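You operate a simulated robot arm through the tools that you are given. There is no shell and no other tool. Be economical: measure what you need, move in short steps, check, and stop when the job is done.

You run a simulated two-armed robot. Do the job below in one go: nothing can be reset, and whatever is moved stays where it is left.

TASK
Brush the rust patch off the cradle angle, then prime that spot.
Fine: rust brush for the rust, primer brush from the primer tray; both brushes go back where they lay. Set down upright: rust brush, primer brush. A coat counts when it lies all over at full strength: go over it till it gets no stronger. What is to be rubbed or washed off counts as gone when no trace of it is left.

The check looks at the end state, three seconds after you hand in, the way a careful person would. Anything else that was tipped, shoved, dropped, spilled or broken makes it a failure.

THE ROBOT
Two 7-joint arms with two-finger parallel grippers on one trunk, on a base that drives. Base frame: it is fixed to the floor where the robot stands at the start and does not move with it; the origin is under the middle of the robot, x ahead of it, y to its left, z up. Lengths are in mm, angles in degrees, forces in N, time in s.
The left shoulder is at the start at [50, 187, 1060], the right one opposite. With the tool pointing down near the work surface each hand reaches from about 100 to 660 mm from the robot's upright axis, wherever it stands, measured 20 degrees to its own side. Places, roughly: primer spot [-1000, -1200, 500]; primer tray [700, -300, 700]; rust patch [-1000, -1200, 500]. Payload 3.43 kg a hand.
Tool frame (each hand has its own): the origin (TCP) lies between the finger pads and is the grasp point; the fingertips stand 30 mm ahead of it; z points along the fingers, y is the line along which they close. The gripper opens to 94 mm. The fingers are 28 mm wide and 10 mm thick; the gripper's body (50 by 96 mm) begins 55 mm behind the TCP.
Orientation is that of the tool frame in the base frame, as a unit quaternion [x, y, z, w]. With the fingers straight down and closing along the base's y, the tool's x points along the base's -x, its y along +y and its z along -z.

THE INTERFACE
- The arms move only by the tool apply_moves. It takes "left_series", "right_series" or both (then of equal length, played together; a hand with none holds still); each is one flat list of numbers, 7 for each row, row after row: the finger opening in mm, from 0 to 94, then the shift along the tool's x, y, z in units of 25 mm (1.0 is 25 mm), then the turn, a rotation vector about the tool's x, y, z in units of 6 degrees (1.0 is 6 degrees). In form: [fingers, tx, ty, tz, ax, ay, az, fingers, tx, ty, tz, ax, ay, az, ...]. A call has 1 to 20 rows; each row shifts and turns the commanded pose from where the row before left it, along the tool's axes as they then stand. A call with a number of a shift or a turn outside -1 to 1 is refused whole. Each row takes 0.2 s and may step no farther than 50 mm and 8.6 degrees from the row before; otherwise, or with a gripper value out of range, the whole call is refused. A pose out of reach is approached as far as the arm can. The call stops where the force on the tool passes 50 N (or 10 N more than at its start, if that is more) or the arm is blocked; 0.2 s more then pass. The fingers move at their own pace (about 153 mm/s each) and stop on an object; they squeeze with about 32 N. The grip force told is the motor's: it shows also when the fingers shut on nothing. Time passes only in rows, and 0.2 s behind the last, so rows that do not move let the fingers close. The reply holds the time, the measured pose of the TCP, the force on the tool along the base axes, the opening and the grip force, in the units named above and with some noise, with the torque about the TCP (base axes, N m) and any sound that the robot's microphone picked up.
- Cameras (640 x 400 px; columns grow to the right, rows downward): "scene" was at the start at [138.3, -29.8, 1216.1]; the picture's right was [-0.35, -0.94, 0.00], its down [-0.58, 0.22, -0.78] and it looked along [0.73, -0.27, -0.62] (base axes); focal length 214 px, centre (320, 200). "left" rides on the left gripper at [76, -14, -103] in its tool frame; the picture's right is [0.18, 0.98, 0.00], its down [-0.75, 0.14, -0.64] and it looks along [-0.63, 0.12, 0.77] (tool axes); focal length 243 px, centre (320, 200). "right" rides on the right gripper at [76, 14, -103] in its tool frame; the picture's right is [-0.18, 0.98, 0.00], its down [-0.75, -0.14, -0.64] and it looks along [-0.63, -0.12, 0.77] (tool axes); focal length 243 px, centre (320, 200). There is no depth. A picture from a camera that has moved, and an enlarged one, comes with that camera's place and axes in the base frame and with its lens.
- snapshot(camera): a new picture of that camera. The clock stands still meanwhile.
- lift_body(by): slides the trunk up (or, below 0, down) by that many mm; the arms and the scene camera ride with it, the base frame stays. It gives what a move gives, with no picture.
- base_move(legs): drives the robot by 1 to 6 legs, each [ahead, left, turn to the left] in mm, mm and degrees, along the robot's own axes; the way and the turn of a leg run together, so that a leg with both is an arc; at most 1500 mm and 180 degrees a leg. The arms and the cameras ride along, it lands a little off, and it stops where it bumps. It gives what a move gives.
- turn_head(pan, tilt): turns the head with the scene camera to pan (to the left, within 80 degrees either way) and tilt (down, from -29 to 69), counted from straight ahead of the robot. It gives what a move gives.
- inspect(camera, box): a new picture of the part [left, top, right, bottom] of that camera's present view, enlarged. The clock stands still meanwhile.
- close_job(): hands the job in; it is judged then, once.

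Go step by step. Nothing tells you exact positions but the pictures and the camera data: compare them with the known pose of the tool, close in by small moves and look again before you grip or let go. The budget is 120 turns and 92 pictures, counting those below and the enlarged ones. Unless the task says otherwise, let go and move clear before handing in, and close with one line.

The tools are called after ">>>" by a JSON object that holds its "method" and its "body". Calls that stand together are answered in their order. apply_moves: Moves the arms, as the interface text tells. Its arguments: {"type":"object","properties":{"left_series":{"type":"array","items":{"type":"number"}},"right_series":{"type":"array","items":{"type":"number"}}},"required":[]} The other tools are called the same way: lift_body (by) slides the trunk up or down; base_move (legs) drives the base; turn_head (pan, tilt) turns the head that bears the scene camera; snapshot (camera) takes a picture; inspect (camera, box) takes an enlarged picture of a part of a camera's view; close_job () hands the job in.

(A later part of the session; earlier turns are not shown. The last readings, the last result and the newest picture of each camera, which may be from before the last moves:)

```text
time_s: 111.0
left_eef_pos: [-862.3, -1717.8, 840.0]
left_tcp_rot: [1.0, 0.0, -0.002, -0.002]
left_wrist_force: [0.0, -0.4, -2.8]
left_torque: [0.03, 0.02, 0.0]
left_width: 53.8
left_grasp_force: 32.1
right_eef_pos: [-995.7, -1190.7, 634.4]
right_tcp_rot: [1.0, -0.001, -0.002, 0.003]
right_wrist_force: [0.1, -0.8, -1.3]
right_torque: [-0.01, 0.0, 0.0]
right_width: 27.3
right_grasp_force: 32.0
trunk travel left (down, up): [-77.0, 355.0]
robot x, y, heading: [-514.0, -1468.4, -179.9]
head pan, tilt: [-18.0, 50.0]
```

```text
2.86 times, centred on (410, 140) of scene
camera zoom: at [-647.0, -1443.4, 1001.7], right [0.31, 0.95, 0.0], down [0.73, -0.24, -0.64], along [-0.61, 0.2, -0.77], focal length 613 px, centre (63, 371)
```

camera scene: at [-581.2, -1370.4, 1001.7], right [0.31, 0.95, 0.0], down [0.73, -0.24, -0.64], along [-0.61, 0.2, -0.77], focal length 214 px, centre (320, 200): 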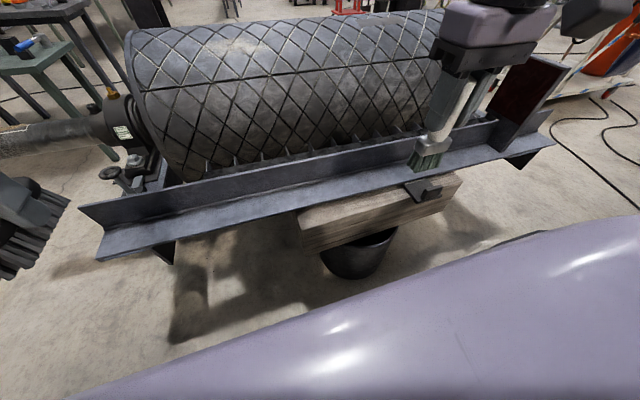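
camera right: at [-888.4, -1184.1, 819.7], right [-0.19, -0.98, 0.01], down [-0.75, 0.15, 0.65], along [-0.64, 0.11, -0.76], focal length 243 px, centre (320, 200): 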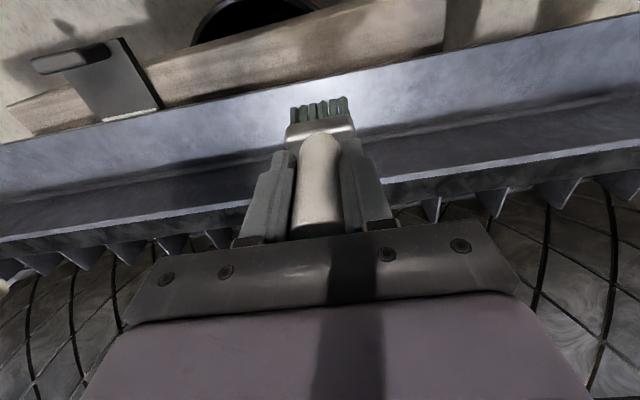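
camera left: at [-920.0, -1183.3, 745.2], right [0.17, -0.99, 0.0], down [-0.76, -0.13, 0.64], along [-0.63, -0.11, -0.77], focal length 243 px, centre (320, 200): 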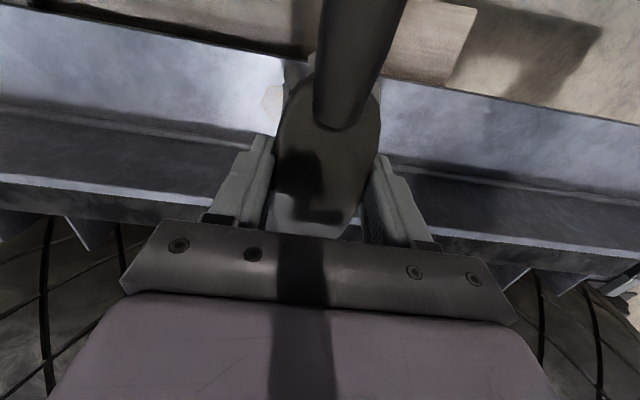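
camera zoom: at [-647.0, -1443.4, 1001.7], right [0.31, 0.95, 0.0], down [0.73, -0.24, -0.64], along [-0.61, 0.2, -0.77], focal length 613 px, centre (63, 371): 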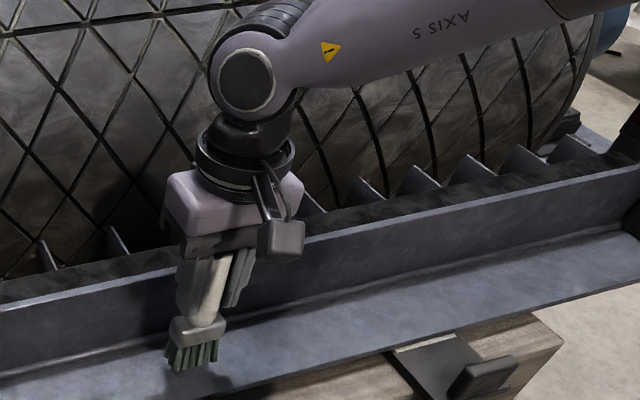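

In place with no obstruction. I step down to touch the flange.

>>> {"method": "apply_moves", "body": {"right_series": [0, 0, 0, 0.2, 0, 0, 0, 0, 0, 0, 0.2, 0, 0, 0, 0, 0, 0, 0.08, 0, 0, 0, 0, 0, 0, 0.08, 0, 0, 0]}}

```text
time_s: 112.0
left_eef_pos: [-861.7, -1716.9, 841.5]
left_tcp_rot: [1.0, 0.001, -0.001, -0.001]
left_wrist_force: [0.2, 0.0, -2.3]
left_torque: [-0.02, 0.01, 0.0]
left_width: 53.6
left_grasp_force: 32.1
right_eef_pos: [-995.8, -1190.5, 621.5]
right_tcp_rot: [1.0, -0.002, -0.002, 0.003]
right_wrist_force: [-0.8, -0.4, -1.2]
right_torque: [0.01, 0.0, -0.01]
right_width: 27.4
right_grasp_force: 31.8
trunk travel left (down, up): [-77.0, 355.0]
robot x, y, heading: [-516.1, -1468.3, -180.3]
head pan, tilt: [-18.0, 50.0]
```

>>> {"method": "apply_moves", "body": {"right_series": [0, 0, 0, 0.1, 0, 0, 0, 0, 0, 0, 0.1, 0, 0, 0]}}

```text
time_s: 112.7
left_eef_pos: [-861.2, -1717.4, 839.3]
left_tcp_rot: [1.0, 0.0, -0.003, -0.002]
left_wrist_force: [0.4, -0.3, -1.9]
left_torque: [0.0, 0.0, 0.01]
left_width: 53.8
left_grasp_force: 31.4
right_eef_pos: [-996.4, -1191.1, 617.5]
right_tcp_rot: [1.0, -0.001, -0.002, 0.002]
right_wrist_force: [0.7, 0.5, -0.3]
right_torque: [-0.03, -0.02, 0.04]
right_width: 27.4
right_grasp_force: 31.7
trunk travel left (down, up): [-77.0, 355.0]
robot x, y, heading: [-513.7, -1461.4, -180.0]
head pan, tilt: [-18.0, 50.0]
```

>>> {"method": "apply_moves", "body": {"right_series": [0, 0, 0, 0.1, 0, 0, 0, 0, 0, 0, 0, 0, 0, 0]}}

```text
time_s: 113.2
left_eef_pos: [-859.6, -1717.4, 840.4]
left_tcp_rot: [1.0, 0.0, -0.001, -0.002]
left_wrist_force: [-0.2, -0.2, -1.9]
left_torque: [-0.02, -0.01, -0.06]
left_width: 53.9
left_grasp_force: 32.1
right_eef_pos: [-996.9, -1191.0, 615.2]
right_tcp_rot: [1.0, -0.001, -0.003, 0.002]
right_wrist_force: [2.2, 0.8, 7.8]
right_torque: [0.28, -0.29, -0.07]
right_width: 27.0
right_grasp_force: 31.7
trunk travel left (down, up): [-77.0, 355.0]
robot x, y, heading: [-511.4, -1467.5, -179.9]
head pan, tilt: [-18.0, 50.0]
```

About 9 N contact. I now paint over the spot in three overlapping lanes.

>>> {"method": "apply_moves", "body": {"right_series": [0, 0, 0.7, 0, 0, 0, 0, 0, 0, 0.7, 0, 0, 0, 0, 0, 0, -0.7, 0, 0, 0, 0, 0, 0, -0.7, 0, 0, 0, 0, 0, 0, -0.7, 0, 0, 0, 0, 0, 0, -0.7, 0, 0, 0, 0, 0, -0.6, 0, 0, 0, 0, 0, 0, 0, 0.7, 0, 0, 0, 0, 0, 0, 0.7, 0, 0, 0, 0, 0, 0, 0.7, 0, 0, 0, 0, 0, 0, 0.7, 0, 0, 0, 0, 0, 0.6, 0, 0, 0, 0, 0, 0, 0.6, 0, 0, 0, 0, 0, 0, 0, -0.7, 0, 0, 0, 0, 0, 0, -0.7, 0, 0, 0, 0, 0, 0, -0.7, 0, 0, 0, 0, 0, 0, -0.7, 0, 0, 0, 0, 0, -0.6, 0, 0, 0, 0, 0, 0, 0, -0.7, 0, 0, 0, 0, 0, 0, -0.7, 0, 0, 0, 0]}}

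>>> {"method": "inspect", "body": {"camera": "scene", "box": [310, 90, 470, 210]}}

```text
time_s: 117.5
left_eef_pos: [-861.7, -1717.2, 839.9]
left_tcp_rot: [1.0, 0.0, -0.001, -0.002]
left_wrist_force: [-0.2, 0.1, -1.0]
left_torque: [-0.01, -0.02, -0.03]
left_width: 53.7
left_grasp_force: 32.0
right_eef_pos: [-991.7, -1114.7, 618.3]
right_tcp_rot: [1.0, -0.001, -0.002, 0.003]
right_wrist_force: [0.3, -0.4, -1.2]
right_torque: [0.04, 0.02, -0.03]
right_width: 27.3
right_grasp_force: 32.0
right hand out of reach, approached as far as the arm can: row 11
trunk travel left (down, up): [-77.0, 355.0]
robot x, y, heading: [-514.2, -1463.1, -179.8]
head pan, tilt: [-18.0, 50.0]
```

```text
3.33 times, centred on (390, 150) of scene
camera zoom: at [-647.0, -1443.4, 1001.7], right [0.31, 0.95, 0.0], down [0.73, -0.24, -0.64], along [-0.61, 0.2, -0.77], focal length 715 px, centre (87, 367)
```

zoom: 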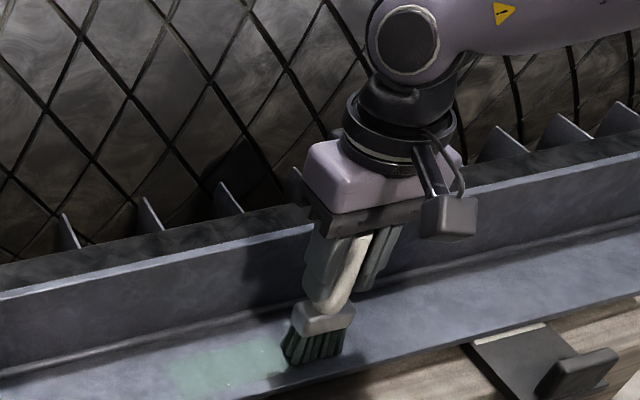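

A faint green coat is forming. I lift the brush clear and look at the whole spot.

>>> {"method": "apply_moves", "body": {"right_series": [0, 0.4, -0.4, -1, 0, 0, 0, 0, 0.4, -0.4, -1, 0, 0, 0, 0, 0, -1, -1, 0, 0, 0, 0, 0, -1, 0, 0, 0, 0]}}

>>> {"method": "turn_head", "body": {"pan": -30, "tilt": 50}}

>>> {"method": "snapshot", "body": {"camera": "scene"}}

```text
time_s: 118.5
left_eef_pos: [-861.5, -1718.2, 840.4]
left_tcp_rot: [1.0, 0.0, -0.002, -0.001]
left_wrist_force: [-0.1, -0.5, -1.9]
left_torque: [0.0, 0.02, 0.0]
left_width: 53.8
left_grasp_force: 32.4
right_eef_pos: [-969.0, -1047.2, 692.4]
right_tcp_rot: [1.0, -0.001, -0.002, 0.002]
right_wrist_force: [0.0, 0.3, -1.0]
right_torque: [0.05, 0.0, 0.0]
right_width: 27.5
right_grasp_force: 31.6
trunk travel left (down, up): [-77.0, 355.0]
robot x, y, heading: [-514.0, -1464.0, -179.8]
head pan, tilt: [-18.0, 50.0]
```

```text
time_s: 119.2
left_eef_pos: [-860.7, -1717.8, 840.3]
left_tcp_rot: [1.0, 0.0, -0.002, -0.001]
left_wrist_force: [-0.6, -0.4, -2.1]
left_torque: [0.01, 0.0, -0.01]
left_width: 53.8
left_grasp_force: 32.4
right_eef_pos: [-970.0, -1046.7, 691.9]
right_tcp_rot: [1.0, -0.001, -0.001, 0.003]
right_wrist_force: [-0.1, 0.0, -1.7]
right_torque: [0.01, -0.03, 0.02]
right_width: 27.2
right_grasp_force: 32.0
trunk travel left (down, up): [-77.0, 355.0]
robot x, y, heading: [-512.1, -1465.1, -179.9]
head pan, tilt: [-30.0, 50.0]
```

```text
39 pictures are left
camera scene: at [-640.5, -1428.7, 1001.7], right [0.5, 0.87, 0.0], down [0.66, -0.38, -0.64], along [-0.56, 0.32, -0.77], focal length 214 px, centre (320, 200)
```

scene: 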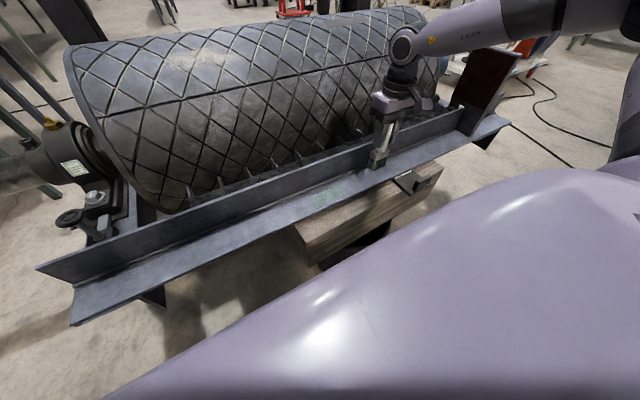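

>>> {"method": "inspect", "body": {"camera": "scene", "box": [280, 150, 400, 225]}}

```text
5.33 times, centred on (340, 188) of scene
camera zoom: at [-640.5, -1428.7, 1001.7], right [0.5, 0.87, 0.0], down [0.66, -0.38, -0.64], along [-0.56, 0.32, -0.77], focal length 1144 px, centre (213, 267)
```

zoom: 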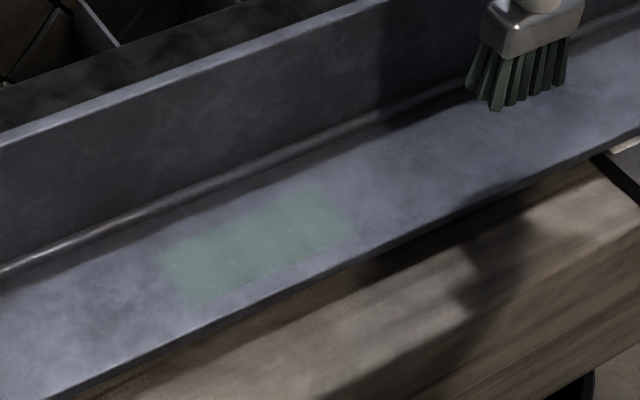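

The coat is even but thin over x -978…-1016, y -1243…-1142. I go back and paint more passes with a bit more pressure.

>>> {"method": "apply_moves", "body": {"right_series": [0, -0.26, 1, 0, 0, 0, 0, 0, -0.26, 1, 0, 0, 0, 0, 0, -0.26, 1, 0, 0, 0, 0, 0, -0.26, 1, 0, 0, 0, 0, 0, 0, 0, 1, 0, 0, 0, 0, 0, 0, 1, 0, 0, 0, 0, 0, 0, 1, 0, 0, 0, 0, 0, 0, 0.1, 0, 0, 0, 0, 0, 0, 0.1, 0, 0, 0]}}

>>> {"method": "apply_moves", "body": {"right_series": [0, 0, 0.72, 0, 0, 0, 0, 0, 0, 0.72, 0, 0, 0, 0, 0, 0, 0.72, 0, 0, 0, 0, 0, 0, 0.72, 0, 0, 0, 0, 0, -0.4, 0, 0, 0, 0, 0, 0, 0, -0.72, 0, 0, 0, 0, 0, 0, -0.72, 0, 0, 0, 0, 0, 0, -0.72, 0, 0, 0, 0, 0, 0, -0.72, 0, 0, 0, 0, 0, 0.8, 0, 0, 0, 0, 0, 0, 0, 0.72, 0, 0, 0, 0, 0, 0, 0.72, 0, 0, 0, 0, 0, 0, 0.72, 0, 0, 0, 0, 0, 0, 0.72, 0, 0, 0, 0, 0, -0.4, 0, 0, 0, 0, 0, 0, 0, -0.72, 0, 0, 0, 0, 0, 0, -0.72, 0, 0, 0, 0, 0, 0, -0.72, 0, 0, 0, 0, 0, 0, -0.72, 0, 0, 0, 0]}}

>>> {"method": "inspect", "body": {"camera": "scene", "box": [280, 150, 400, 225]}}

```text
time_s: 121.2
left_eef_pos: [-861.0, -1718.2, 840.2]
left_tcp_rot: [1.0, 0.0, -0.001, -0.002]
left_wrist_force: [-0.1, -0.9, -3.1]
left_torque: [0.0, 0.0, -0.02]
left_width: 53.8
left_grasp_force: 32.1
right_eef_pos: [-997.1, -1147.0, 614.3]
right_tcp_rot: [1.0, -0.001, -0.004, 0.002]
right_wrist_force: [4.7, 0.5, 13.8]
right_torque: [0.33, -0.54, -0.06]
right_width: 27.5
right_grasp_force: 32.5
trunk travel left (down, up): [-77.0, 355.0]
robot x, y, heading: [-517.8, -1467.6, -180.2]
head pan, tilt: [-30.0, 50.0]
```

```text
time_s: 125.2
left_eef_pos: [-862.1, -1717.5, 840.4]
left_tcp_rot: [1.0, 0.0, -0.002, -0.002]
left_wrist_force: [0.1, -0.5, -1.8]
left_torque: [0.05, -0.01, 0.03]
left_width: 53.5
left_grasp_force: 31.7
right_eef_pos: [-994.6, -1145.0, 615.2]
right_tcp_rot: [1.0, 0.0, -0.002, 0.002]
right_wrist_force: [-0.4, -0.7, -0.5]
right_torque: [-0.01, 0.02, -0.01]
right_width: 27.4
right_grasp_force: 31.8
right hand out of reach, approached as far as the arm can: row 5
trunk travel left (down, up): [-77.0, 355.0]
robot x, y, heading: [-513.5, -1467.9, -180.1]
head pan, tilt: [-30.0, 50.0]
```

```text
5.33 times, centred on (340, 188) of scene
camera zoom: at [-640.5, -1428.7, 1001.7], right [0.5, 0.87, 0.0], down [0.66, -0.38, -0.64], along [-0.56, 0.32, -0.77], focal length 1144 px, centre (213, 267)
```

zoom: 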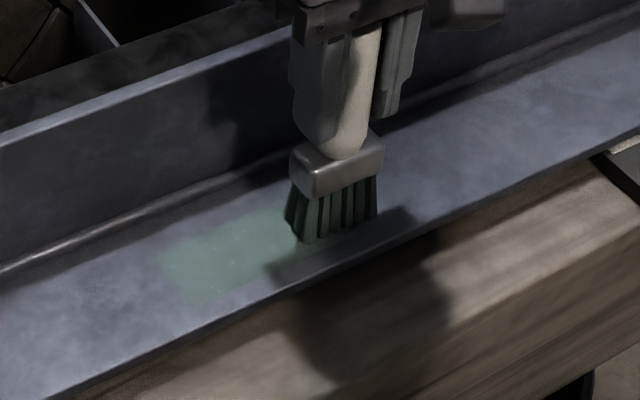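

The hand went slightly out of reach at the inner end and the brush lost contact. I lift, shift the base 40 mm further left, and repeat.

>>> {"method": "apply_moves", "body": {"right_series": [0, 0, 0, -1, 0, 0, 0, 0, 0, 0, -0.5, 0, 0, 0]}}

>>> {"method": "base_move", "body": {"legs": [[0, 45, 0]]}}

>>> {"method": "snapshot", "body": {"camera": "right"}}

```text
time_s: 125.8
left_eef_pos: [-861.7, -1717.5, 839.5]
left_tcp_rot: [1.0, 0.0, -0.002, -0.001]
left_wrist_force: [0.1, 0.4, -2.4]
left_torque: [0.0, -0.03, -0.02]
left_width: 53.4
left_grasp_force: 32.1
right_eef_pos: [-993.8, -1141.8, 652.9]
right_tcp_rot: [1.0, -0.001, -0.002, 0.002]
right_wrist_force: [-0.2, -0.4, -0.6]
right_torque: [-0.01, 0.02, 0.01]
right_width: 27.3
right_grasp_force: 31.8
trunk travel left (down, up): [-77.0, 355.0]
robot x, y, heading: [-509.7, -1465.3, -180.0]
head pan, tilt: [-30.0, 50.0]
```

```text
time_s: 126.7
left_eef_pos: [-861.9, -1761.7, 839.2]
left_tcp_rot: [1.0, 0.0, -0.002, -0.002]
left_wrist_force: [-1.0, -0.1, -2.4]
left_torque: [0.03, 0.04, -0.01]
left_width: 53.5
left_grasp_force: 32.1
right_eef_pos: [-994.1, -1186.5, 654.2]
right_tcp_rot: [1.0, -0.002, -0.002, 0.002]
right_wrist_force: [-0.7, 0.5, -0.8]
right_torque: [-0.01, 0.01, -0.04]
right_width: 27.2
right_grasp_force: 31.7
trunk travel left (down, up): [-77.0, 355.0]
robot x, y, heading: [-512.6, -1515.9, 179.8]
head pan, tilt: [-30.0, 50.0]
```

```text
36 pictures are left
camera right: at [-916.3, -1200.8, 756.4], right [-0.19, -0.98, 0.01], down [-0.75, 0.15, 0.64], along [-0.63, 0.12, -0.76], focal length 243 px, centre (320, 200)
```

right: 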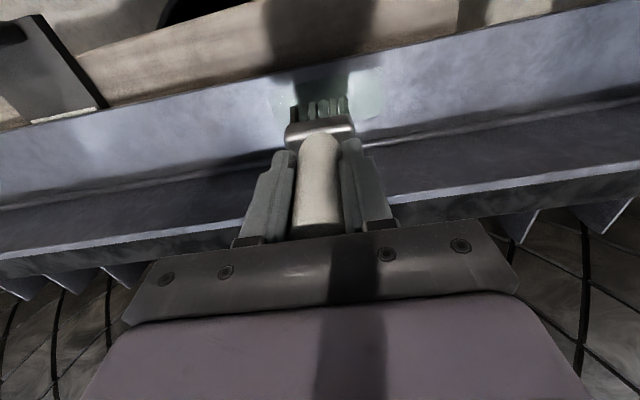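

>>> {"method": "apply_moves", "body": {"right_series": [0, -0.1, -0.7, 0, 0, 0, 0, 0, 0, -0.7, 0, 0, 0, 0, 0, 0, 0, 0.7, 0, 0, 0, 0, 0, 0, 0.7, 0, 0, 0, 0, 0, 0, 0.1, 0, 0, 0, 0, 0, 0, 0.1, 0, 0, 0]}}

```text
time_s: 128.1
left_eef_pos: [-862.7, -1762.0, 839.4]
left_tcp_rot: [1.0, 0.0, -0.002, -0.002]
left_wrist_force: [0.2, -0.1, -0.9]
left_torque: [-0.01, 0.03, 0.0]
left_width: 53.8
left_grasp_force: 32.4
right_eef_pos: [-996.4, -1151.2, 613.5]
right_tcp_rot: [1.0, -0.002, -0.003, 0.002]
right_wrist_force: [1.1, 0.6, 6.0]
right_torque: [0.21, -0.19, -0.07]
right_width: 27.4
right_grasp_force: 32.1
trunk travel left (down, up): [-77.0, 355.0]
robot x, y, heading: [-513.9, -1513.6, 179.9]
head pan, tilt: [-30.0, 50.0]
```

>>> {"method": "apply_moves", "body": {"right_series": [0, 0, 0.78, 0.06, 0, 0, 0, 0, 0, 0.78, 0, 0, 0, 0, 0, 0, 0.78, 0, 0, 0, 0, 0, 0, 0.78, 0, 0, 0, 0, 0, -0.4, 0, 0, 0, 0, 0, 0, 0, -0.78, 0, 0, 0, 0, 0, 0, -0.78, 0, 0, 0, 0, 0, 0, -0.78, 0, 0, 0, 0, 0, 0, -0.78, 0, 0, 0, 0, 0, 0.8, 0, 0, 0, 0, 0, 0, 0, 0.78, 0, 0, 0, 0, 0, 0, 0.78, 0, 0, 0, 0, 0, 0, 0.78, 0, 0, 0, 0, 0, 0, 0.78, 0, 0, 0, 0, 0, -0.4, 0, 0, 0, 0, 0, 0, 0, -0.78, 0, 0, 0, 0, 0, 0, -0.78, 0, 0, 0, 0, 0, 0, -0.78, 0, 0, 0, 0, 0, 0, -0.78, 0, 0, 0, 0]}}

>>> {"method": "inspect", "body": {"camera": "scene", "box": [300, 130, 420, 205]}}

```text
time_s: 132.1
left_eef_pos: [-861.2, -1762.6, 840.3]
left_tcp_rot: [1.0, 0.0, -0.001, -0.002]
left_wrist_force: [-0.9, -0.4, -2.7]
left_torque: [0.02, 0.03, -0.03]
left_width: 53.7
left_grasp_force: 31.7
right_eef_pos: [-996.4, -1153.1, 613.7]
right_tcp_rot: [1.0, 0.0, -0.003, 0.002]
right_wrist_force: [0.2, -3.8, 12.2]
right_torque: [-0.09, 0.15, 0.06]
right_width: 27.7
right_grasp_force: 32.3
trunk travel left (down, up): [-77.0, 355.0]
robot x, y, heading: [-513.8, -1514.2, 180.2]
head pan, tilt: [-30.0, 50.0]
```

```text
5.33 times, centred on (360, 168) of scene
camera zoom: at [-639.7, -1473.6, 1001.9], right [0.5, 0.87, 0.0], down [0.66, -0.38, -0.64], along [-0.56, 0.32, -0.77], focal length 1144 px, centre (107, 373)
```

zoom: 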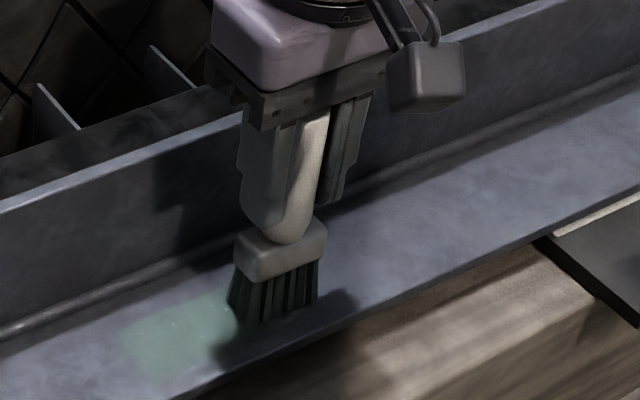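

The coat is getting denser, with the brush still in contact. I make another set of passes.

>>> {"method": "apply_moves", "body": {"right_series": [0, -0.2, 0.78, 0, 0, 0, 0, 0, 0, 0.78, 0, 0, 0, 0, 0, 0, 0.78, 0, 0, 0, 0, 0, 0, 0.78, 0, 0, 0, 0, 0, -0.3, 0, 0, 0, 0, 0, 0, 0, -0.78, 0, 0, 0, 0, 0, 0, -0.78, 0, 0, 0, 0, 0, 0, -0.78, 0, 0, 0, 0, 0, 0, -0.78, 0, 0, 0, 0, 0, 0.9, 0, 0, 0, 0, 0, 0, 0, 0.78, 0, 0, 0, 0, 0, 0, 0.78, 0, 0, 0, 0, 0, 0, 0.78, 0, 0, 0, 0, 0, 0, 0.78, 0, 0, 0, 0, 0, -0.4, 0, 0, 0, 0, 0, 0, 0, -0.78, 0, 0, 0, 0, 0, 0, -0.78, 0, 0, 0, 0, 0, 0, -0.78, 0, 0, 0, 0, 0, 0, -0.78, 0, 0, 0, 0]}}

>>> {"method": "apply_moves", "body": {"right_series": [0, 0.4, -0.4, -1, 0, 0, 0, 0, 0.4, -0.4, -1, 0, 0, 0, 0, 0, -1, -1, 0, 0, 0, 0, 0, -1, 0, 0, 0, 0]}}

>>> {"method": "inspect", "body": {"camera": "scene", "box": [300, 145, 420, 220]}}

```text
time_s: 136.1
left_eef_pos: [-861.2, -1762.9, 839.0]
left_tcp_rot: [1.0, 0.0, -0.003, -0.003]
left_wrist_force: [-0.6, -0.4, -2.0]
left_torque: [-0.02, 0.0, -0.01]
left_width: 53.4
left_grasp_force: 31.9
right_eef_pos: [-994.3, -1154.2, 613.1]
right_tcp_rot: [1.0, -0.001, -0.005, 0.004]
right_wrist_force: [0.0, -6.1, 18.0]
right_torque: [-0.13, 0.05, 0.02]
right_width: 27.6
right_grasp_force: 31.5
trunk travel left (down, up): [-77.0, 355.0]
robot x, y, heading: [-515.7, -1513.3, 180.0]
head pan, tilt: [-30.0, 50.0]
```

```text
time_s: 137.1
left_eef_pos: [-861.1, -1762.7, 840.8]
left_tcp_rot: [1.0, 0.0, -0.002, -0.003]
left_wrist_force: [-0.1, 0.0, -1.7]
left_torque: [0.02, -0.03, -0.02]
left_width: 53.8
left_grasp_force: 32.3
right_eef_pos: [-973.1, -1082.0, 684.9]
right_tcp_rot: [1.0, -0.001, -0.003, 0.003]
right_wrist_force: [-0.6, -0.3, -0.4]
right_torque: [0.0, -0.03, -0.02]
right_width: 27.4
right_grasp_force: 32.3
trunk travel left (down, up): [-77.0, 355.0]
robot x, y, heading: [-515.7, -1512.6, 179.8]
head pan, tilt: [-30.0, 50.0]
```

```text
5.33 times, centred on (360, 182) of scene
camera zoom: at [-640.4, -1473.0, 1001.7], right [0.5, 0.87, 0.0], down [0.66, -0.38, -0.64], along [-0.56, 0.32, -0.77], focal length 1144 px, centre (107, 293)
```

zoom: 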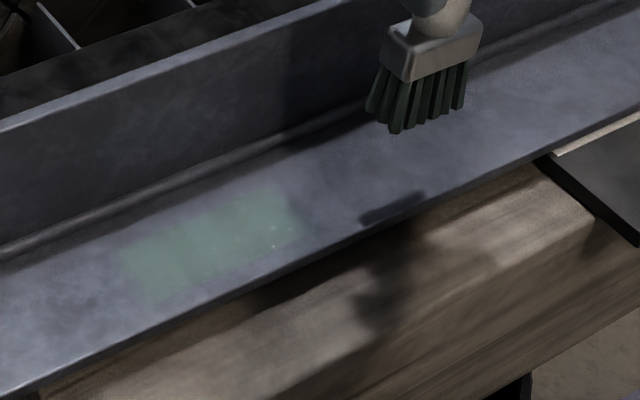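

It has become stronger again. I do another set and compare.

>>> {"method": "apply_moves", "body": {"right_series": [0, -0.21, 0.7, 0, 0, 0, 0, 0, -0.21, 0.7, 0, 0, 0, 0, 0, -0.21, 0.7, 0, 0, 0, 0, 0, -0.21, 0.7, 0, 0, 0, 0, 0, 0, 0, 1, 0, 0, 0, 0, 0, 0, 1, 0, 0, 0, 0, 0, 0, 0.8, 0, 0, 0, 0, 0, 0, 0.08, 0, 0, 0]}}

>>> {"method": "apply_moves", "body": {"right_series": [0, -0.2, 0.78, 0.05, 0, 0, 0, 0, 0, 0.78, 0, 0, 0, 0, 0, 0, 0.78, 0, 0, 0, 0, 0, 0, 0.78, 0, 0, 0, 0, 0, -0.3, 0, 0, 0, 0, 0, 0, 0, -0.78, 0, 0, 0, 0, 0, 0, -0.78, 0, 0, 0, 0, 0, 0, -0.78, 0, 0, 0, 0, 0, 0, -0.78, 0, 0, 0, 0, 0, 0.9, 0, 0, 0, 0, 0, 0, 0, 0.78, 0, 0, 0, 0, 0, 0, 0.78, 0, 0, 0, 0, 0, 0, 0.78, 0, 0, 0, 0, 0, 0, 0.78, 0, 0, 0, 0, 0, -0.4, 0, 0, 0, 0, 0, 0, 0, -0.78, 0, 0, 0, 0, 0, 0, -0.78, 0, 0, 0, 0, 0, 0, -0.78, 0, 0, 0, 0, 0, 0, -0.78, 0, 0, 0, 0]}}

>>> {"method": "apply_moves", "body": {"right_series": [0, 0.4, -0.4, -1, 0, 0, 0, 0, 0.4, -0.4, -1, 0, 0, 0, 0, 0, -1, -1, 0, 0, 0, 0, 0, -1, 0, 0, 0, 0]}}

>>> {"method": "inspect", "body": {"camera": "scene", "box": [300, 145, 420, 220]}}

```text
time_s: 138.9
left_eef_pos: [-861.1, -1761.6, 840.3]
left_tcp_rot: [1.0, 0.0, -0.002, -0.002]
left_wrist_force: [0.0, -0.4, -1.7]
left_torque: [0.03, 0.01, 0.03]
left_width: 53.8
left_grasp_force: 32.5
right_eef_pos: [-995.8, -1151.9, 615.1]
right_tcp_rot: [1.0, -0.001, -0.003, 0.002]
right_wrist_force: [-0.5, -0.2, -0.9]
right_torque: [0.04, 0.0, 0.02]
right_width: 27.2
right_grasp_force: 32.0
trunk travel left (down, up): [-77.0, 355.0]
robot x, y, heading: [-511.4, -1511.0, 180.0]
head pan, tilt: [-30.0, 50.0]
```

```text
time_s: 142.9
left_eef_pos: [-861.8, -1761.8, 839.8]
left_tcp_rot: [1.0, 0.0, -0.003, -0.001]
left_wrist_force: [-0.5, -0.9, -1.1]
left_torque: [-0.01, 0.0, -0.02]
left_width: 53.5
left_grasp_force: 32.2
right_eef_pos: [-995.4, -1152.4, 612.3]
right_tcp_rot: [1.0, -0.001, -0.002, 0.003]
right_wrist_force: [-0.2, -0.1, -0.6]
right_torque: [-0.03, 0.02, -0.01]
right_width: 27.6
right_grasp_force: 32.3
trunk travel left (down, up): [-77.0, 355.0]
robot x, y, heading: [-514.1, -1510.7, 180.0]
head pan, tilt: [-30.0, 50.0]
```

```text
time_s: 143.9
left_eef_pos: [-861.2, -1762.0, 838.9]
left_tcp_rot: [1.0, 0.0, -0.001, -0.002]
left_wrist_force: [0.6, 0.1, -2.5]
left_torque: [-0.01, 0.0, -0.05]
left_width: 53.9
left_grasp_force: 31.4
right_eef_pos: [-976.4, -1081.7, 688.3]
right_tcp_rot: [1.0, -0.001, -0.002, 0.003]
right_wrist_force: [0.4, 0.4, -1.0]
right_torque: [0.0, 0.07, -0.05]
right_width: 27.4
right_grasp_force: 31.7
trunk travel left (down, up): [-77.0, 355.0]
robot x, y, heading: [-518.7, -1512.9, 180.0]
head pan, tilt: [-30.0, 50.0]
```

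```text
5.33 times, centred on (360, 182) of scene
camera zoom: at [-640.4, -1472.9, 1001.7], right [0.5, 0.87, 0.0], down [0.66, -0.38, -0.64], along [-0.56, 0.32, -0.77], focal length 1144 px, centre (107, 293)
```

zoom: 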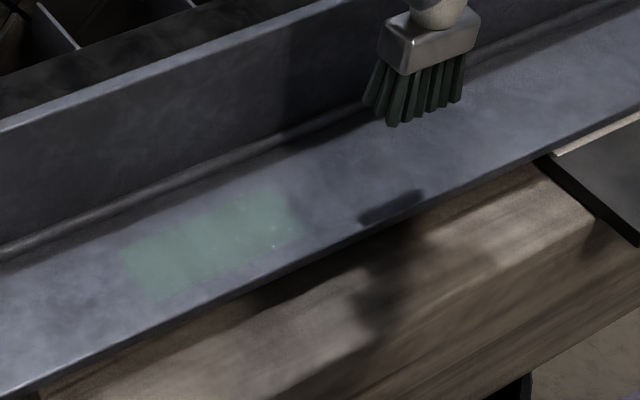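

That set ran without contact (brush slid a few mm up in the grip). I go down again until real contact before stroking.

>>> {"method": "apply_moves", "body": {"right_series": [0, -0.2, 0.7, 0, 0, 0, 0, 0, -0.2, 0.7, 0, 0, 0, 0, 0, -0.2, 0.7, 0, 0, 0, 0, 0, -0.2, 0.7, 0, 0, 0, 0, 0, 0, 0, 1, 0, 0, 0, 0, 0, 0, 1, 0, 0, 0, 0, 0, 0, 1, 0, 0, 0, 0, 0, 0, 0.12, 0, 0, 0]}}

>>> {"method": "apply_moves", "body": {"right_series": [0, 0, 0, 0.08, 0, 0, 0, 0, 0, 0, 0, 0, 0, 0]}}

```text
time_s: 145.7
left_eef_pos: [-860.0, -1762.4, 840.1]
left_tcp_rot: [1.0, -0.001, -0.002, -0.002]
left_wrist_force: [0.0, -0.2, -1.7]
left_torque: [0.02, -0.01, -0.01]
left_width: 53.7
left_grasp_force: 31.7
right_eef_pos: [-996.0, -1152.7, 612.9]
right_tcp_rot: [1.0, -0.002, -0.005, 0.002]
right_wrist_force: [4.2, 0.2, 14.9]
right_torque: [0.3, -0.47, -0.05]
right_width: 27.4
right_grasp_force: 31.6
trunk travel left (down, up): [-77.0, 355.0]
robot x, y, heading: [-516.5, -1512.4, 180.1]
head pan, tilt: [-30.0, 50.0]
```

```text
time_s: 146.3
left_eef_pos: [-860.8, -1762.7, 839.2]
left_tcp_rot: [1.0, -0.001, -0.002, -0.003]
left_wrist_force: [-1.0, -0.2, -3.0]
left_torque: [0.02, 0.01, 0.04]
left_width: 53.8
left_grasp_force: 32.1
right_eef_pos: [-998.0, -1152.7, 610.1]
right_tcp_rot: [1.0, 0.0, -0.005, 0.002]
right_wrist_force: [0.8, 1.3, 23.1]
right_torque: [0.26, 0.14, -0.03]
right_width: 27.4
right_grasp_force: 31.5
trunk travel left (down, up): [-77.0, 355.0]
robot x, y, heading: [-513.4, -1513.5, 180.1]
head pan, tilt: [-30.0, 50.0]
```

>>> {"method": "apply_moves", "body": {"right_series": [0, -0.2, 0.78, -0.02, 0, 0, 0, 0, 0, 0.78, 0, 0, 0, 0, 0, 0, 0.78, 0, 0, 0, 0, 0, 0, 0.78, 0, 0, 0, 0, 0, -0.3, 0, 0, 0, 0, 0, 0, 0, -0.78, 0, 0, 0, 0, 0, 0, -0.78, 0, 0, 0, 0, 0, 0, -0.78, 0, 0, 0, 0, 0, 0, -0.78, 0, 0, 0, 0, 0, 0.9, 0, 0, 0, 0, 0, 0, 0, 0.78, 0, 0, 0, 0, 0, 0, 0.78, 0, 0, 0, 0, 0, 0, 0.78, 0, 0, 0, 0, 0, 0, 0.78, 0, 0, 0, 0, 0, -0.4, 0, 0, 0, 0, 0, 0, 0, -0.78, 0, 0, 0, 0, 0, 0, -0.78, 0, 0, 0, 0, 0, 0, -0.78, 0, 0, 0, 0, 0, 0, -0.78, 0, 0, 0, 0]}}

>>> {"method": "apply_moves", "body": {"right_series": [0, 0.4, -0.4, -1, 0, 0, 0, 0, 0.4, -0.4, -1, 0, 0, 0, 0, 0, -1, -1, 0, 0, 0, 0, 0, -1, 0, 0, 0, 0]}}

>>> {"method": "inspect", "body": {"camera": "scene", "box": [300, 145, 420, 220]}}

```text
time_s: 150.3
left_eef_pos: [-861.9, -1761.8, 839.3]
left_tcp_rot: [1.0, -0.001, -0.002, -0.002]
left_wrist_force: [0.1, 0.9, -1.5]
left_torque: [0.01, 0.02, 0.0]
left_width: 53.6
left_grasp_force: 32.2
right_eef_pos: [-997.6, -1153.4, 609.5]
right_tcp_rot: [1.0, -0.002, -0.002, 0.002]
right_wrist_force: [0.3, -2.7, 5.0]
right_torque: [-0.04, 0.11, 0.04]
right_width: 27.5
right_grasp_force: 31.3
trunk travel left (down, up): [-77.0, 355.0]
robot x, y, heading: [-514.6, -1512.5, 180.1]
head pan, tilt: [-30.0, 50.0]
```

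```text
time_s: 151.3
left_eef_pos: [-861.6, -1762.2, 839.5]
left_tcp_rot: [1.0, 0.0, -0.002, -0.002]
left_wrist_force: [0.2, 0.0, -2.2]
left_torque: [0.0, -0.01, 0.01]
left_width: 53.5
left_grasp_force: 32.2
right_eef_pos: [-974.0, -1082.9, 684.6]
right_tcp_rot: [1.0, -0.001, -0.001, 0.003]
right_wrist_force: [0.2, -1.0, 0.1]
right_torque: [-0.02, -0.05, -0.02]
right_width: 27.2
right_grasp_force: 31.9
trunk travel left (down, up): [-77.0, 355.0]
robot x, y, heading: [-512.2, -1514.4, 179.9]
head pan, tilt: [-30.0, 50.0]
```

```text
5.33 times, centred on (360, 182) of scene
camera zoom: at [-640.4, -1473.0, 1001.7], right [0.5, 0.87, 0.0], down [0.66, -0.38, -0.64], along [-0.56, 0.32, -0.77], focal length 1144 px, centre (107, 293)
```

zoom: 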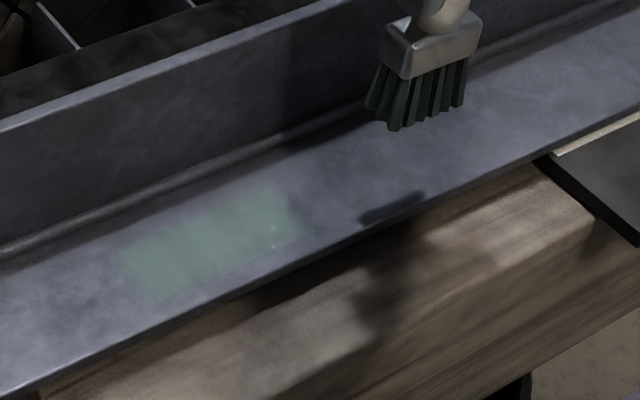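

No visible change any more, but the bristles have darkened, so the brush may just be running out. I return to the table, set the rust brush down, then reload the primer to make sure. First: back off, raise, tuck the right hand in.

>>> {"method": "apply_moves", "body": {"right_series": [0, 1, 0, -1, 0, 0, 0, 0, 1, 0, -1, 0, 0, 0, 0, 1, 0.4, -1, 0, 0, 0, 0, 1, 0.5, 0, 0, 0, 0, 0, 0, 1, 0, 0, 0, 0, 0, 0, 1, 0, 0, 0, 0, 0, 0, 1, 0, 0, 0, 0, 0, 0, 1, 0, 0, 0, 0]}}

>>> {"method": "lift_body", "body": {"by": 170}}

>>> {"method": "base_move", "body": {"legs": [[-265, 0, 0], [0, -1480, 0], [0, 0, 180]]}}

```text
time_s: 153.1
left_eef_pos: [-862.6, -1760.7, 839.3]
left_tcp_rot: [1.0, 0.001, -0.001, -0.002]
left_wrist_force: [-1.0, 0.5, -1.4]
left_torque: [0.02, -0.01, -0.01]
left_width: 53.5
left_grasp_force: 31.8
right_eef_pos: [-876.1, -1205.4, 759.1]
right_tcp_rot: [1.0, -0.002, -0.001, 0.003]
right_wrist_force: [-1.2, 0.1, -1.2]
right_torque: [0.02, 0.01, 0.03]
right_width: 27.2
right_grasp_force: 32.0
trunk travel left (down, up): [-77.0, 355.0]
robot x, y, heading: [-516.8, -1508.8, 180.0]
head pan, tilt: [-30.0, 50.0]
```

```text
time_s: 155.0
left_eef_pos: [-861.9, -1762.2, 1009.4]
left_tcp_rot: [1.0, 0.001, -0.002, -0.002]
left_wrist_force: [-0.2, -0.4, -1.8]
left_torque: [0.02, 0.02, 0.03]
left_width: 53.7
left_grasp_force: 32.3
right_eef_pos: [-875.9, -1204.5, 928.0]
right_tcp_rot: [1.0, -0.002, -0.001, 0.002]
right_wrist_force: [-0.4, 0.1, -1.7]
right_torque: [0.0, 0.02, -0.01]
right_width: 27.4
right_grasp_force: 31.5
trunk travel left (down, up): [-247.0, 185.0]
robot x, y, heading: [-515.7, -1515.4, 180.1]
head pan, tilt: [-30.0, 50.0]
```

```text
time_s: 171.2
left_eef_pos: [104.8, 208.6, 1010.5]
left_tcp_rot: [0.005, 1.0, -0.002, 0.001]
left_wrist_force: [0.3, -0.2, -1.8]
left_torque: [-0.03, 0.0, 0.02]
left_width: 53.4
left_grasp_force: 32.9
right_eef_pos: [114.4, -348.2, 929.0]
right_tcp_rot: [0.006, 1.0, 0.002, 0.002]
right_wrist_force: [0.2, 0.6, -1.1]
right_torque: [0.02, 0.02, 0.02]
right_width: 27.5
right_grasp_force: 31.4
trunk travel left (down, up): [-247.0, 185.0]
robot x, y, heading: [-242.9, -39.8, -0.6]
head pan, tilt: [-30.0, 50.0]
```

>>> {"method": "base_move", "body": {"legs": [[322, -95, 1.3]]}}

>>> {"method": "turn_head", "body": {"pan": 0, "tilt": 55}}

>>> {"method": "snapshot", "body": {"camera": "scene"}}

```text
time_s: 173.3
left_eef_pos: [416.8, 126.0, 1009.8]
left_tcp_rot: [-0.006, 1.0, -0.001, 0.002]
left_wrist_force: [0.0, -0.4, -2.0]
left_torque: [0.0, 0.0, -0.01]
left_width: 53.5
left_grasp_force: 32.4
right_eef_pos: [439.9, -430.7, 928.1]
right_tcp_rot: [-0.005, 1.0, 0.003, 0.003]
right_wrist_force: [0.2, 0.4, -1.6]
right_torque: [0.02, 0.03, 0.02]
right_width: 27.5
right_grasp_force: 31.8
trunk travel left (down, up): [-247.0, 185.0]
robot x, y, heading: [76.7, -127.8, 0.7]
head pan, tilt: [-30.0, 50.0]
```

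```text
time_s: 174.3
left_eef_pos: [416.6, 126.8, 1009.3]
left_tcp_rot: [-0.006, 1.0, -0.002, 0.002]
left_wrist_force: [-0.7, 0.4, -1.0]
left_torque: [-0.05, -0.01, 0.03]
left_width: 53.5
left_grasp_force: 31.4
right_eef_pos: [439.5, -430.9, 930.0]
right_tcp_rot: [-0.005, 1.0, 0.002, 0.002]
right_wrist_force: [0.1, 0.0, -0.7]
right_torque: [0.0, 0.0, 0.0]
right_width: 27.9
right_grasp_force: 32.6
trunk travel left (down, up): [-247.0, 185.0]
robot x, y, heading: [71.8, -128.6, 0.6]
head pan, tilt: [0.0, 55.0]
```

```text
31 pictures are left
camera scene: at [203.3, -127.3, 1165.2], right [0.01, -1.0, 0.0], down [-0.82, -0.01, -0.57], along [0.57, 0.01, -0.82], focal length 214 px, centre (320, 200)
```

scene: 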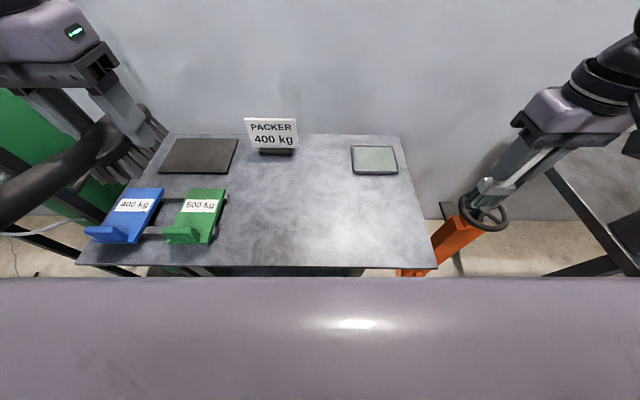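

All is in order at the table. I bring the rust brush over its old place at z≈810.

>>> {"method": "apply_moves", "body": {"left_series": [0, -0.497, -0.868, 0, 0, 0, 0, 0, -0.497, -0.868, 0, 0, 0, 0, 0, -0.497, -0.868, 0, 0, 0, 0, 0, -0.497, -0.868, 0, 0, 0, 0, 0, -0.497, -0.868, 0, 0, 0, 0, 0, -0.497, -0.868, 0, 0, 0, 0, 0, -0.497, -0.868, 0, 0, 0, 0, 0, -0.497, -0.868, 0, 0, 0, 0, 0, -0.497, -0.868, 0, 0, 0, 0, 0, -0.497, -0.868, 0, 0, 0, 0, 0, 0, 0, 1, 0, 0, 0, 0, 0, 0, 1, 0, 0, 0, 0, 0, 0, 1, 0, 0, 0, 0, 0, 0, 1, 0, 0, 0, 0, 0, 0, 1, 0, 0, 0, 0, 0, 0, 1, 0, 0, 0, 0, 0, 0, 1, 0, 0, 0, 0, 0, 0, 1, 0, 0, 0, 0, 0, 0, 1, 0, 0, 0]}}

>>> {"method": "inspect", "body": {"camera": "scene", "box": [230, 110, 410, 240]}}

>>> {"method": "snapshot", "body": {"camera": "left"}}

```text
time_s: 178.3
left_eef_pos: [546.6, -87.2, 786.2]
left_tcp_rot: [-0.007, 1.0, -0.002, 0.001]
left_wrist_force: [-0.8, 0.2, -2.6]
left_torque: [-0.01, -0.01, -0.02]
left_width: 53.6
left_grasp_force: 32.3
right_eef_pos: [438.7, -430.9, 928.1]
right_tcp_rot: [-0.006, 1.0, 0.003, 0.002]
right_wrist_force: [0.2, 0.2, -0.8]
right_torque: [-0.01, -0.02, 0.04]
right_width: 27.0
right_grasp_force: 31.5
trunk travel left (down, up): [-247.0, 185.0]
robot x, y, heading: [73.9, -124.6, 0.5]
head pan, tilt: [0.0, 55.0]
```

```text
3.08 times, centred on (320, 175) of scene
camera zoom: at [203.4, -127.2, 1165.2], right [0.01, -1.0, 0.0], down [-0.82, -0.01, -0.57], along [0.57, 0.01, -0.82], focal length 660 px, centre (320, 277)
```

zoom: 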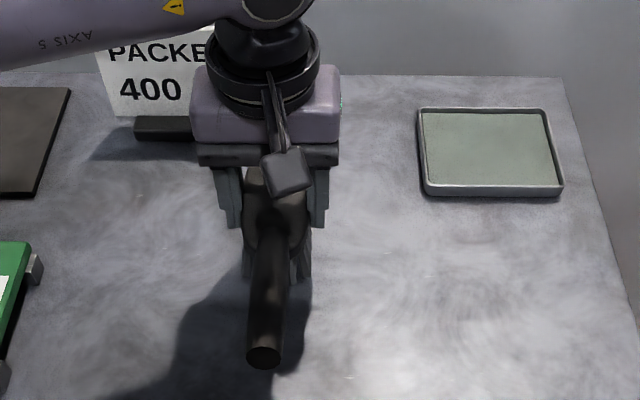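

```text
29 pictures are left
camera left: at [469.3, -102.5, 886.0], right [-0.2, 0.98, 0.0], down [0.75, 0.15, 0.64], along [0.63, 0.12, -0.77], focal length 243 px, centre (320, 200)
```

left: 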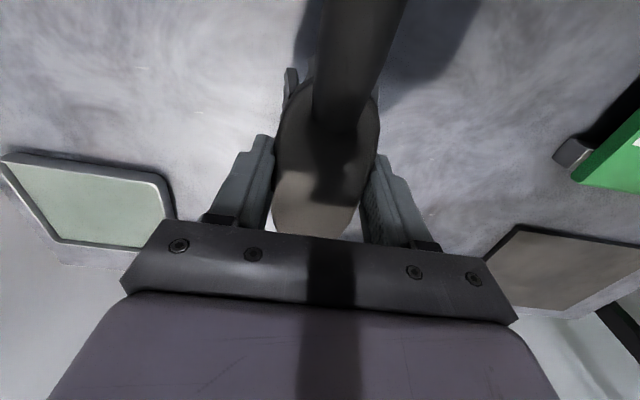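

The brush sits in the hand as when picked. I correct 3 mm and lower to the table.

>>> {"method": "apply_moves", "body": {"left_series": [0, 0.12, -0.12, 0.6, 0, 0, 0, 0, 0, 0, 0.5, 0, 0, 0, 0, 0, 0, 0.2, 0, 0, 0, 0, 0, 0, 0.08, 0, 0, 0, 0, 0, 0, 0, 0, 0, 0]}}

```text
time_s: 179.5
left_eef_pos: [542.3, -93.2, 750.4]
left_tcp_rot: [-0.006, 1.0, -0.002, 0.001]
left_wrist_force: [1.1, -0.2, -2.5]
left_torque: [0.0, 0.0, 0.0]
left_width: 53.6
left_grasp_force: 32.4
right_eef_pos: [439.5, -431.4, 928.1]
right_tcp_rot: [-0.005, 1.0, 0.003, 0.002]
right_wrist_force: [-0.7, 0.0, -0.5]
right_torque: [-0.02, 0.0, 0.06]
right_width: 27.4
right_grasp_force: 32.2
trunk travel left (down, up): [-247.0, 185.0]
robot x, y, heading: [72.3, -128.3, 0.6]
head pan, tilt: [0.0, 55.0]
```

>>> {"method": "apply_moves", "body": {"left_series": [0, 0, 0.06, 0.08, 0, 0, 0, 0, 0, 0, 0.08, 0, 0, 0]}}

```text
time_s: 180.1
left_eef_pos: [542.5, -91.8, 748.2]
left_tcp_rot: [-0.007, 1.0, -0.002, 0.003]
left_wrist_force: [0.1, 0.9, 0.5]
left_torque: [0.09, -0.2, 0.03]
left_width: 53.3
left_grasp_force: 32.1
right_eef_pos: [438.8, -431.1, 928.0]
right_tcp_rot: [-0.006, 1.0, 0.003, 0.002]
right_wrist_force: [0.7, 0.2, -0.7]
right_torque: [-0.03, 0.03, -0.01]
right_width: 27.4
right_grasp_force: 32.1
trunk travel left (down, up): [-247.0, 185.0]
robot x, y, heading: [75.4, -127.5, 0.6]
head pan, tilt: [0.0, 55.0]
```

>>> {"method": "apply_moves", "body": {"left_series": [0, 0, 0, 0.06, 0, 0, 0, 0, 0, 0, 0, 0, 0, 0, 58, 0, 0, 0, 0, 0, 0, 66, 0, 0, 0, 0, 0, 0, 76, 0, 0, 0, 0, 0, 0, 84, 0, 0, 0, 0, 0, 0, 84, 0, 0, -0.3, 0, 0, 0, 84, 0, 0, -0.6, 0, 0, 0, 84, 0, 0, -1, 0, 0, 0, 84, 0, 0, -1, 0, 0, 0, 84, 0, 0, -1, 0, 0, 0, 84, 0, 0, -1, 0, 0, 0, 84, 0, 0, -1, 0, 0, 0, 84, 0.4, 1, -1, 0, 0, 0, 84, 0.4, 1, 0, 0, 0, 0, 84, 0.4, 1, 0, 0, 0, 0, 84, 0.4, 1, 0, 0, 0, 0, 84, 0.4, 1, 0, 0, 0, 0, 84, 0.4, 1, 0, 0, 0, 0, 84, 0.4, 1, 0, 0, 0, 0]}}

>>> {"method": "inspect", "body": {"camera": "scene", "box": [230, 110, 410, 240]}}

```text
time_s: 184.3
left_eef_pos: [468.4, 83.5, 915.6]
left_tcp_rot: [-0.006, 1.0, 0.0, 0.001]
left_wrist_force: [0.5, 0.3, -0.6]
left_torque: [0.05, 0.02, 0.0]
left_width: 84.1
left_grasp_force: 0.0
right_eef_pos: [438.5, -430.8, 929.6]
right_tcp_rot: [-0.006, 1.0, 0.003, 0.001]
right_wrist_force: [-0.3, 0.5, -0.6]
right_torque: [-0.03, 0.0, -0.01]
right_width: 27.3
right_grasp_force: 32.0
trunk travel left (down, up): [-247.0, 185.0]
robot x, y, heading: [73.3, -128.6, 0.8]
head pan, tilt: [0.0, 55.0]
```

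```text
3.08 times, centred on (320, 175) of scene
camera zoom: at [203.1, -127.1, 1165.2], right [0.01, -1.0, 0.0], down [-0.82, -0.01, -0.57], along [0.57, 0.01, -0.82], focal length 660 px, centre (320, 277)
```

zoom: 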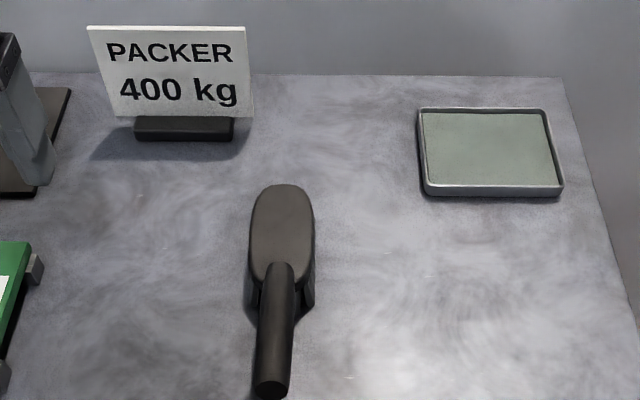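

The rust brush is back in place on its bristles. Now I position for the tray to reload the primer.

>>> {"method": "base_move", "body": {"legs": [[18, 110, -0.7]]}}

>>> {"method": "lift_body", "body": {"by": -80}}

```text
time_s: 185.5
left_eef_pos: [488.8, 189.3, 915.2]
left_tcp_rot: [-0.001, 1.0, -0.002, 0.002]
left_wrist_force: [-1.2, -0.1, 0.3]
left_torque: [0.01, 0.02, 0.04]
left_width: 84.0
left_grasp_force: 0.1
right_eef_pos: [453.0, -324.3, 927.3]
right_tcp_rot: [0.001, 1.0, 0.002, 0.002]
right_wrist_force: [-0.3, 0.8, -1.1]
right_torque: [0.0, -0.01, 0.01]
right_width: 27.7
right_grasp_force: 31.8
trunk travel left (down, up): [-247.0, 185.0]
robot x, y, heading: [91.8, -16.9, 0.1]
head pan, tilt: [0.0, 55.0]
```

```text
time_s: 186.7
left_eef_pos: [486.5, 187.3, 836.7]
left_tcp_rot: [-0.001, 1.0, -0.001, 0.002]
left_wrist_force: [-0.2, 0.7, -0.1]
left_torque: [0.03, 0.03, 0.01]
left_width: 84.0
left_grasp_force: 0.0
right_eef_pos: [452.2, -324.8, 848.1]
right_tcp_rot: [0.0, 1.0, 0.002, 0.001]
right_wrist_force: [0.1, -0.8, -0.5]
right_torque: [0.01, 0.01, 0.02]
right_width: 27.5
right_grasp_force: 32.1
trunk travel left (down, up): [-167.0, 265.0]
robot x, y, heading: [93.3, -18.0, 0.4]
head pan, tilt: [0.0, 55.0]
```

>>> {"method": "apply_moves", "body": {"right_series": [0, -0.96, 0.13, 0, 0, 0, 0, 0, -0.96, 0.13, 0, 0, 0, 0, 0, -0.96, 0.13, 0, 0, 0, 0, 0, -0.96, 0.13, 0, 0, 0, 0, 0, -0.96, 0.13, 0, 0, 0, 0, 0, -0.96, 0.13, 0, 0, 0, 0, 0, -0.96, 0.13, 0, 0, 0, 0, 0, -0.96, 0.13, 0, 0, 0, 0]}}

>>> {"method": "snapshot", "body": {"camera": "right"}}

```text
time_s: 188.5
left_eef_pos: [488.1, 188.4, 835.6]
left_tcp_rot: [-0.001, 1.0, -0.002, 0.002]
left_wrist_force: [-0.6, 0.6, -0.9]
left_torque: [-0.01, 0.02, -0.02]
left_width: 84.0
left_grasp_force: 0.0
right_eef_pos: [645.0, -300.2, 848.8]
right_tcp_rot: [0.001, 1.0, 0.003, 0.002]
right_wrist_force: [-0.3, -0.7, -0.8]
right_torque: [-0.03, 0.04, 0.01]
right_width: 27.5
right_grasp_force: 32.0
trunk travel left (down, up): [-167.0, 265.0]
robot x, y, heading: [88.3, -18.4, 0.2]
head pan, tilt: [0.0, 55.0]
```

```text
27 pictures are left
camera right: at [568.9, -285.8, 951.9], right [0.19, 0.98, 0.01], down [0.75, -0.15, 0.64], along [0.63, -0.11, -0.77], focal length 243 px, centre (320, 200)
```

right: 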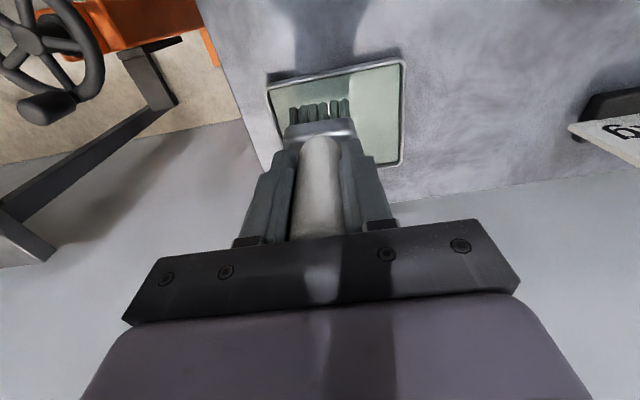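

Bristles are over the tray. I lower until they touch.

>>> {"method": "lift_body", "body": {"by": -32}}

>>> {"method": "lift_body", "body": {"by": -5}}

```text
time_s: 189.2
left_eef_pos: [492.1, 188.0, 837.7]
left_tcp_rot: [-0.005, 0.999, 0.001, 0.043]
left_wrist_force: [0.9, -0.1, -0.9]
left_torque: [0.04, 0.03, 0.03]
left_width: 84.0
left_grasp_force: 0.0
right_eef_pos: [643.5, -302.6, 820.9]
right_tcp_rot: [-0.001, 1.0, 0.006, 0.005]
right_wrist_force: [-0.4, -0.5, -1.2]
right_torque: [-0.05, 0.0, 0.03]
right_width: 27.5
right_grasp_force: 31.9
trunk travel left (down, up): [-135.0, 297.0]
robot x, y, heading: [90.9, -17.8, -0.0]
head pan, tilt: [0.0, 55.0]
```

```text
time_s: 189.8
left_eef_pos: [493.9, 187.8, 840.7]
left_tcp_rot: [-0.006, 0.999, 0.001, 0.054]
left_wrist_force: [-0.3, 0.1, 0.3]
left_torque: [0.01, 0.01, -0.01]
left_width: 84.2
left_grasp_force: 0.0
right_eef_pos: [641.4, -302.8, 820.0]
right_tcp_rot: [0.0, 1.0, 0.006, 0.006]
right_wrist_force: [-0.6, 0.5, -1.0]
right_torque: [0.02, 0.04, 0.04]
right_width: 27.6
right_grasp_force: 32.1
trunk travel left (down, up): [-130.0, 302.0]
robot x, y, heading: [88.1, -15.3, 0.2]
head pan, tilt: [0.0, 55.0]
```

The left arm didn't follow down and twisted, so some part of it is resting on something. I go back up at once and look.

>>> {"method": "lift_body", "body": {"by": 37}}

>>> {"method": "turn_head", "body": {"pan": 35, "tilt": 50}}

>>> {"method": "snapshot", "body": {"camera": "scene"}}

```text
time_s: 190.6
left_eef_pos: [486.7, 184.6, 831.8]
left_tcp_rot: [0.001, 1.0, -0.001, 0.0]
left_wrist_force: [-0.6, 0.7, 0.0]
left_torque: [0.01, 0.0, 0.02]
left_width: 84.2
left_grasp_force: 0.0
right_eef_pos: [643.2, -302.6, 846.6]
right_tcp_rot: [0.001, 1.0, 0.003, 0.002]
right_wrist_force: [-0.8, 0.3, -1.0]
right_torque: [-0.01, 0.02, 0.01]
right_width: 27.6
right_grasp_force: 32.0
trunk travel left (down, up): [-167.0, 265.0]
robot x, y, heading: [86.9, -20.9, 0.1]
head pan, tilt: [0.0, 55.0]
```

```text
time_s: 191.6
left_eef_pos: [487.5, 188.0, 836.6]
left_tcp_rot: [-0.001, 1.0, -0.002, 0.002]
left_wrist_force: [-0.2, -0.9, -0.4]
left_torque: [-0.01, 0.03, 0.0]
left_width: 84.1
left_grasp_force: 0.0
right_eef_pos: [645.2, -299.5, 849.2]
right_tcp_rot: [0.001, 1.0, 0.003, 0.002]
right_wrist_force: [-0.2, -0.3, -1.7]
right_torque: [-0.03, -0.01, -0.01]
right_width: 27.3
right_grasp_force: 32.2
trunk travel left (down, up): [-167.0, 265.0]
robot x, y, heading: [93.0, -15.0, 0.3]
head pan, tilt: [35.0, 50.0]
```

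```text
26 pictures are left
camera scene: at [211.1, 25.4, 1091.7], right [0.57, -0.82, 0.0], down [-0.63, -0.44, -0.64], along [0.53, 0.37, -0.77], focal length 214 px, centre (320, 200)
```

scene: 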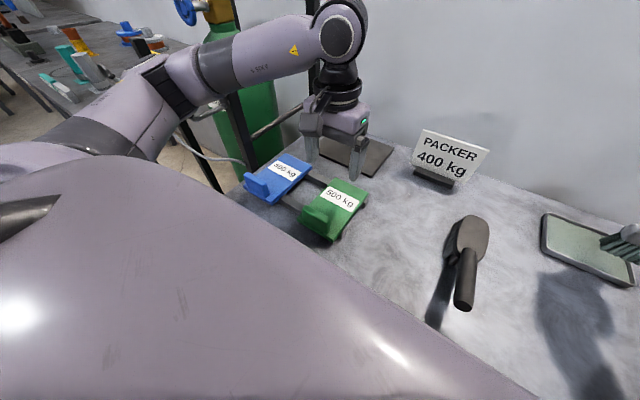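

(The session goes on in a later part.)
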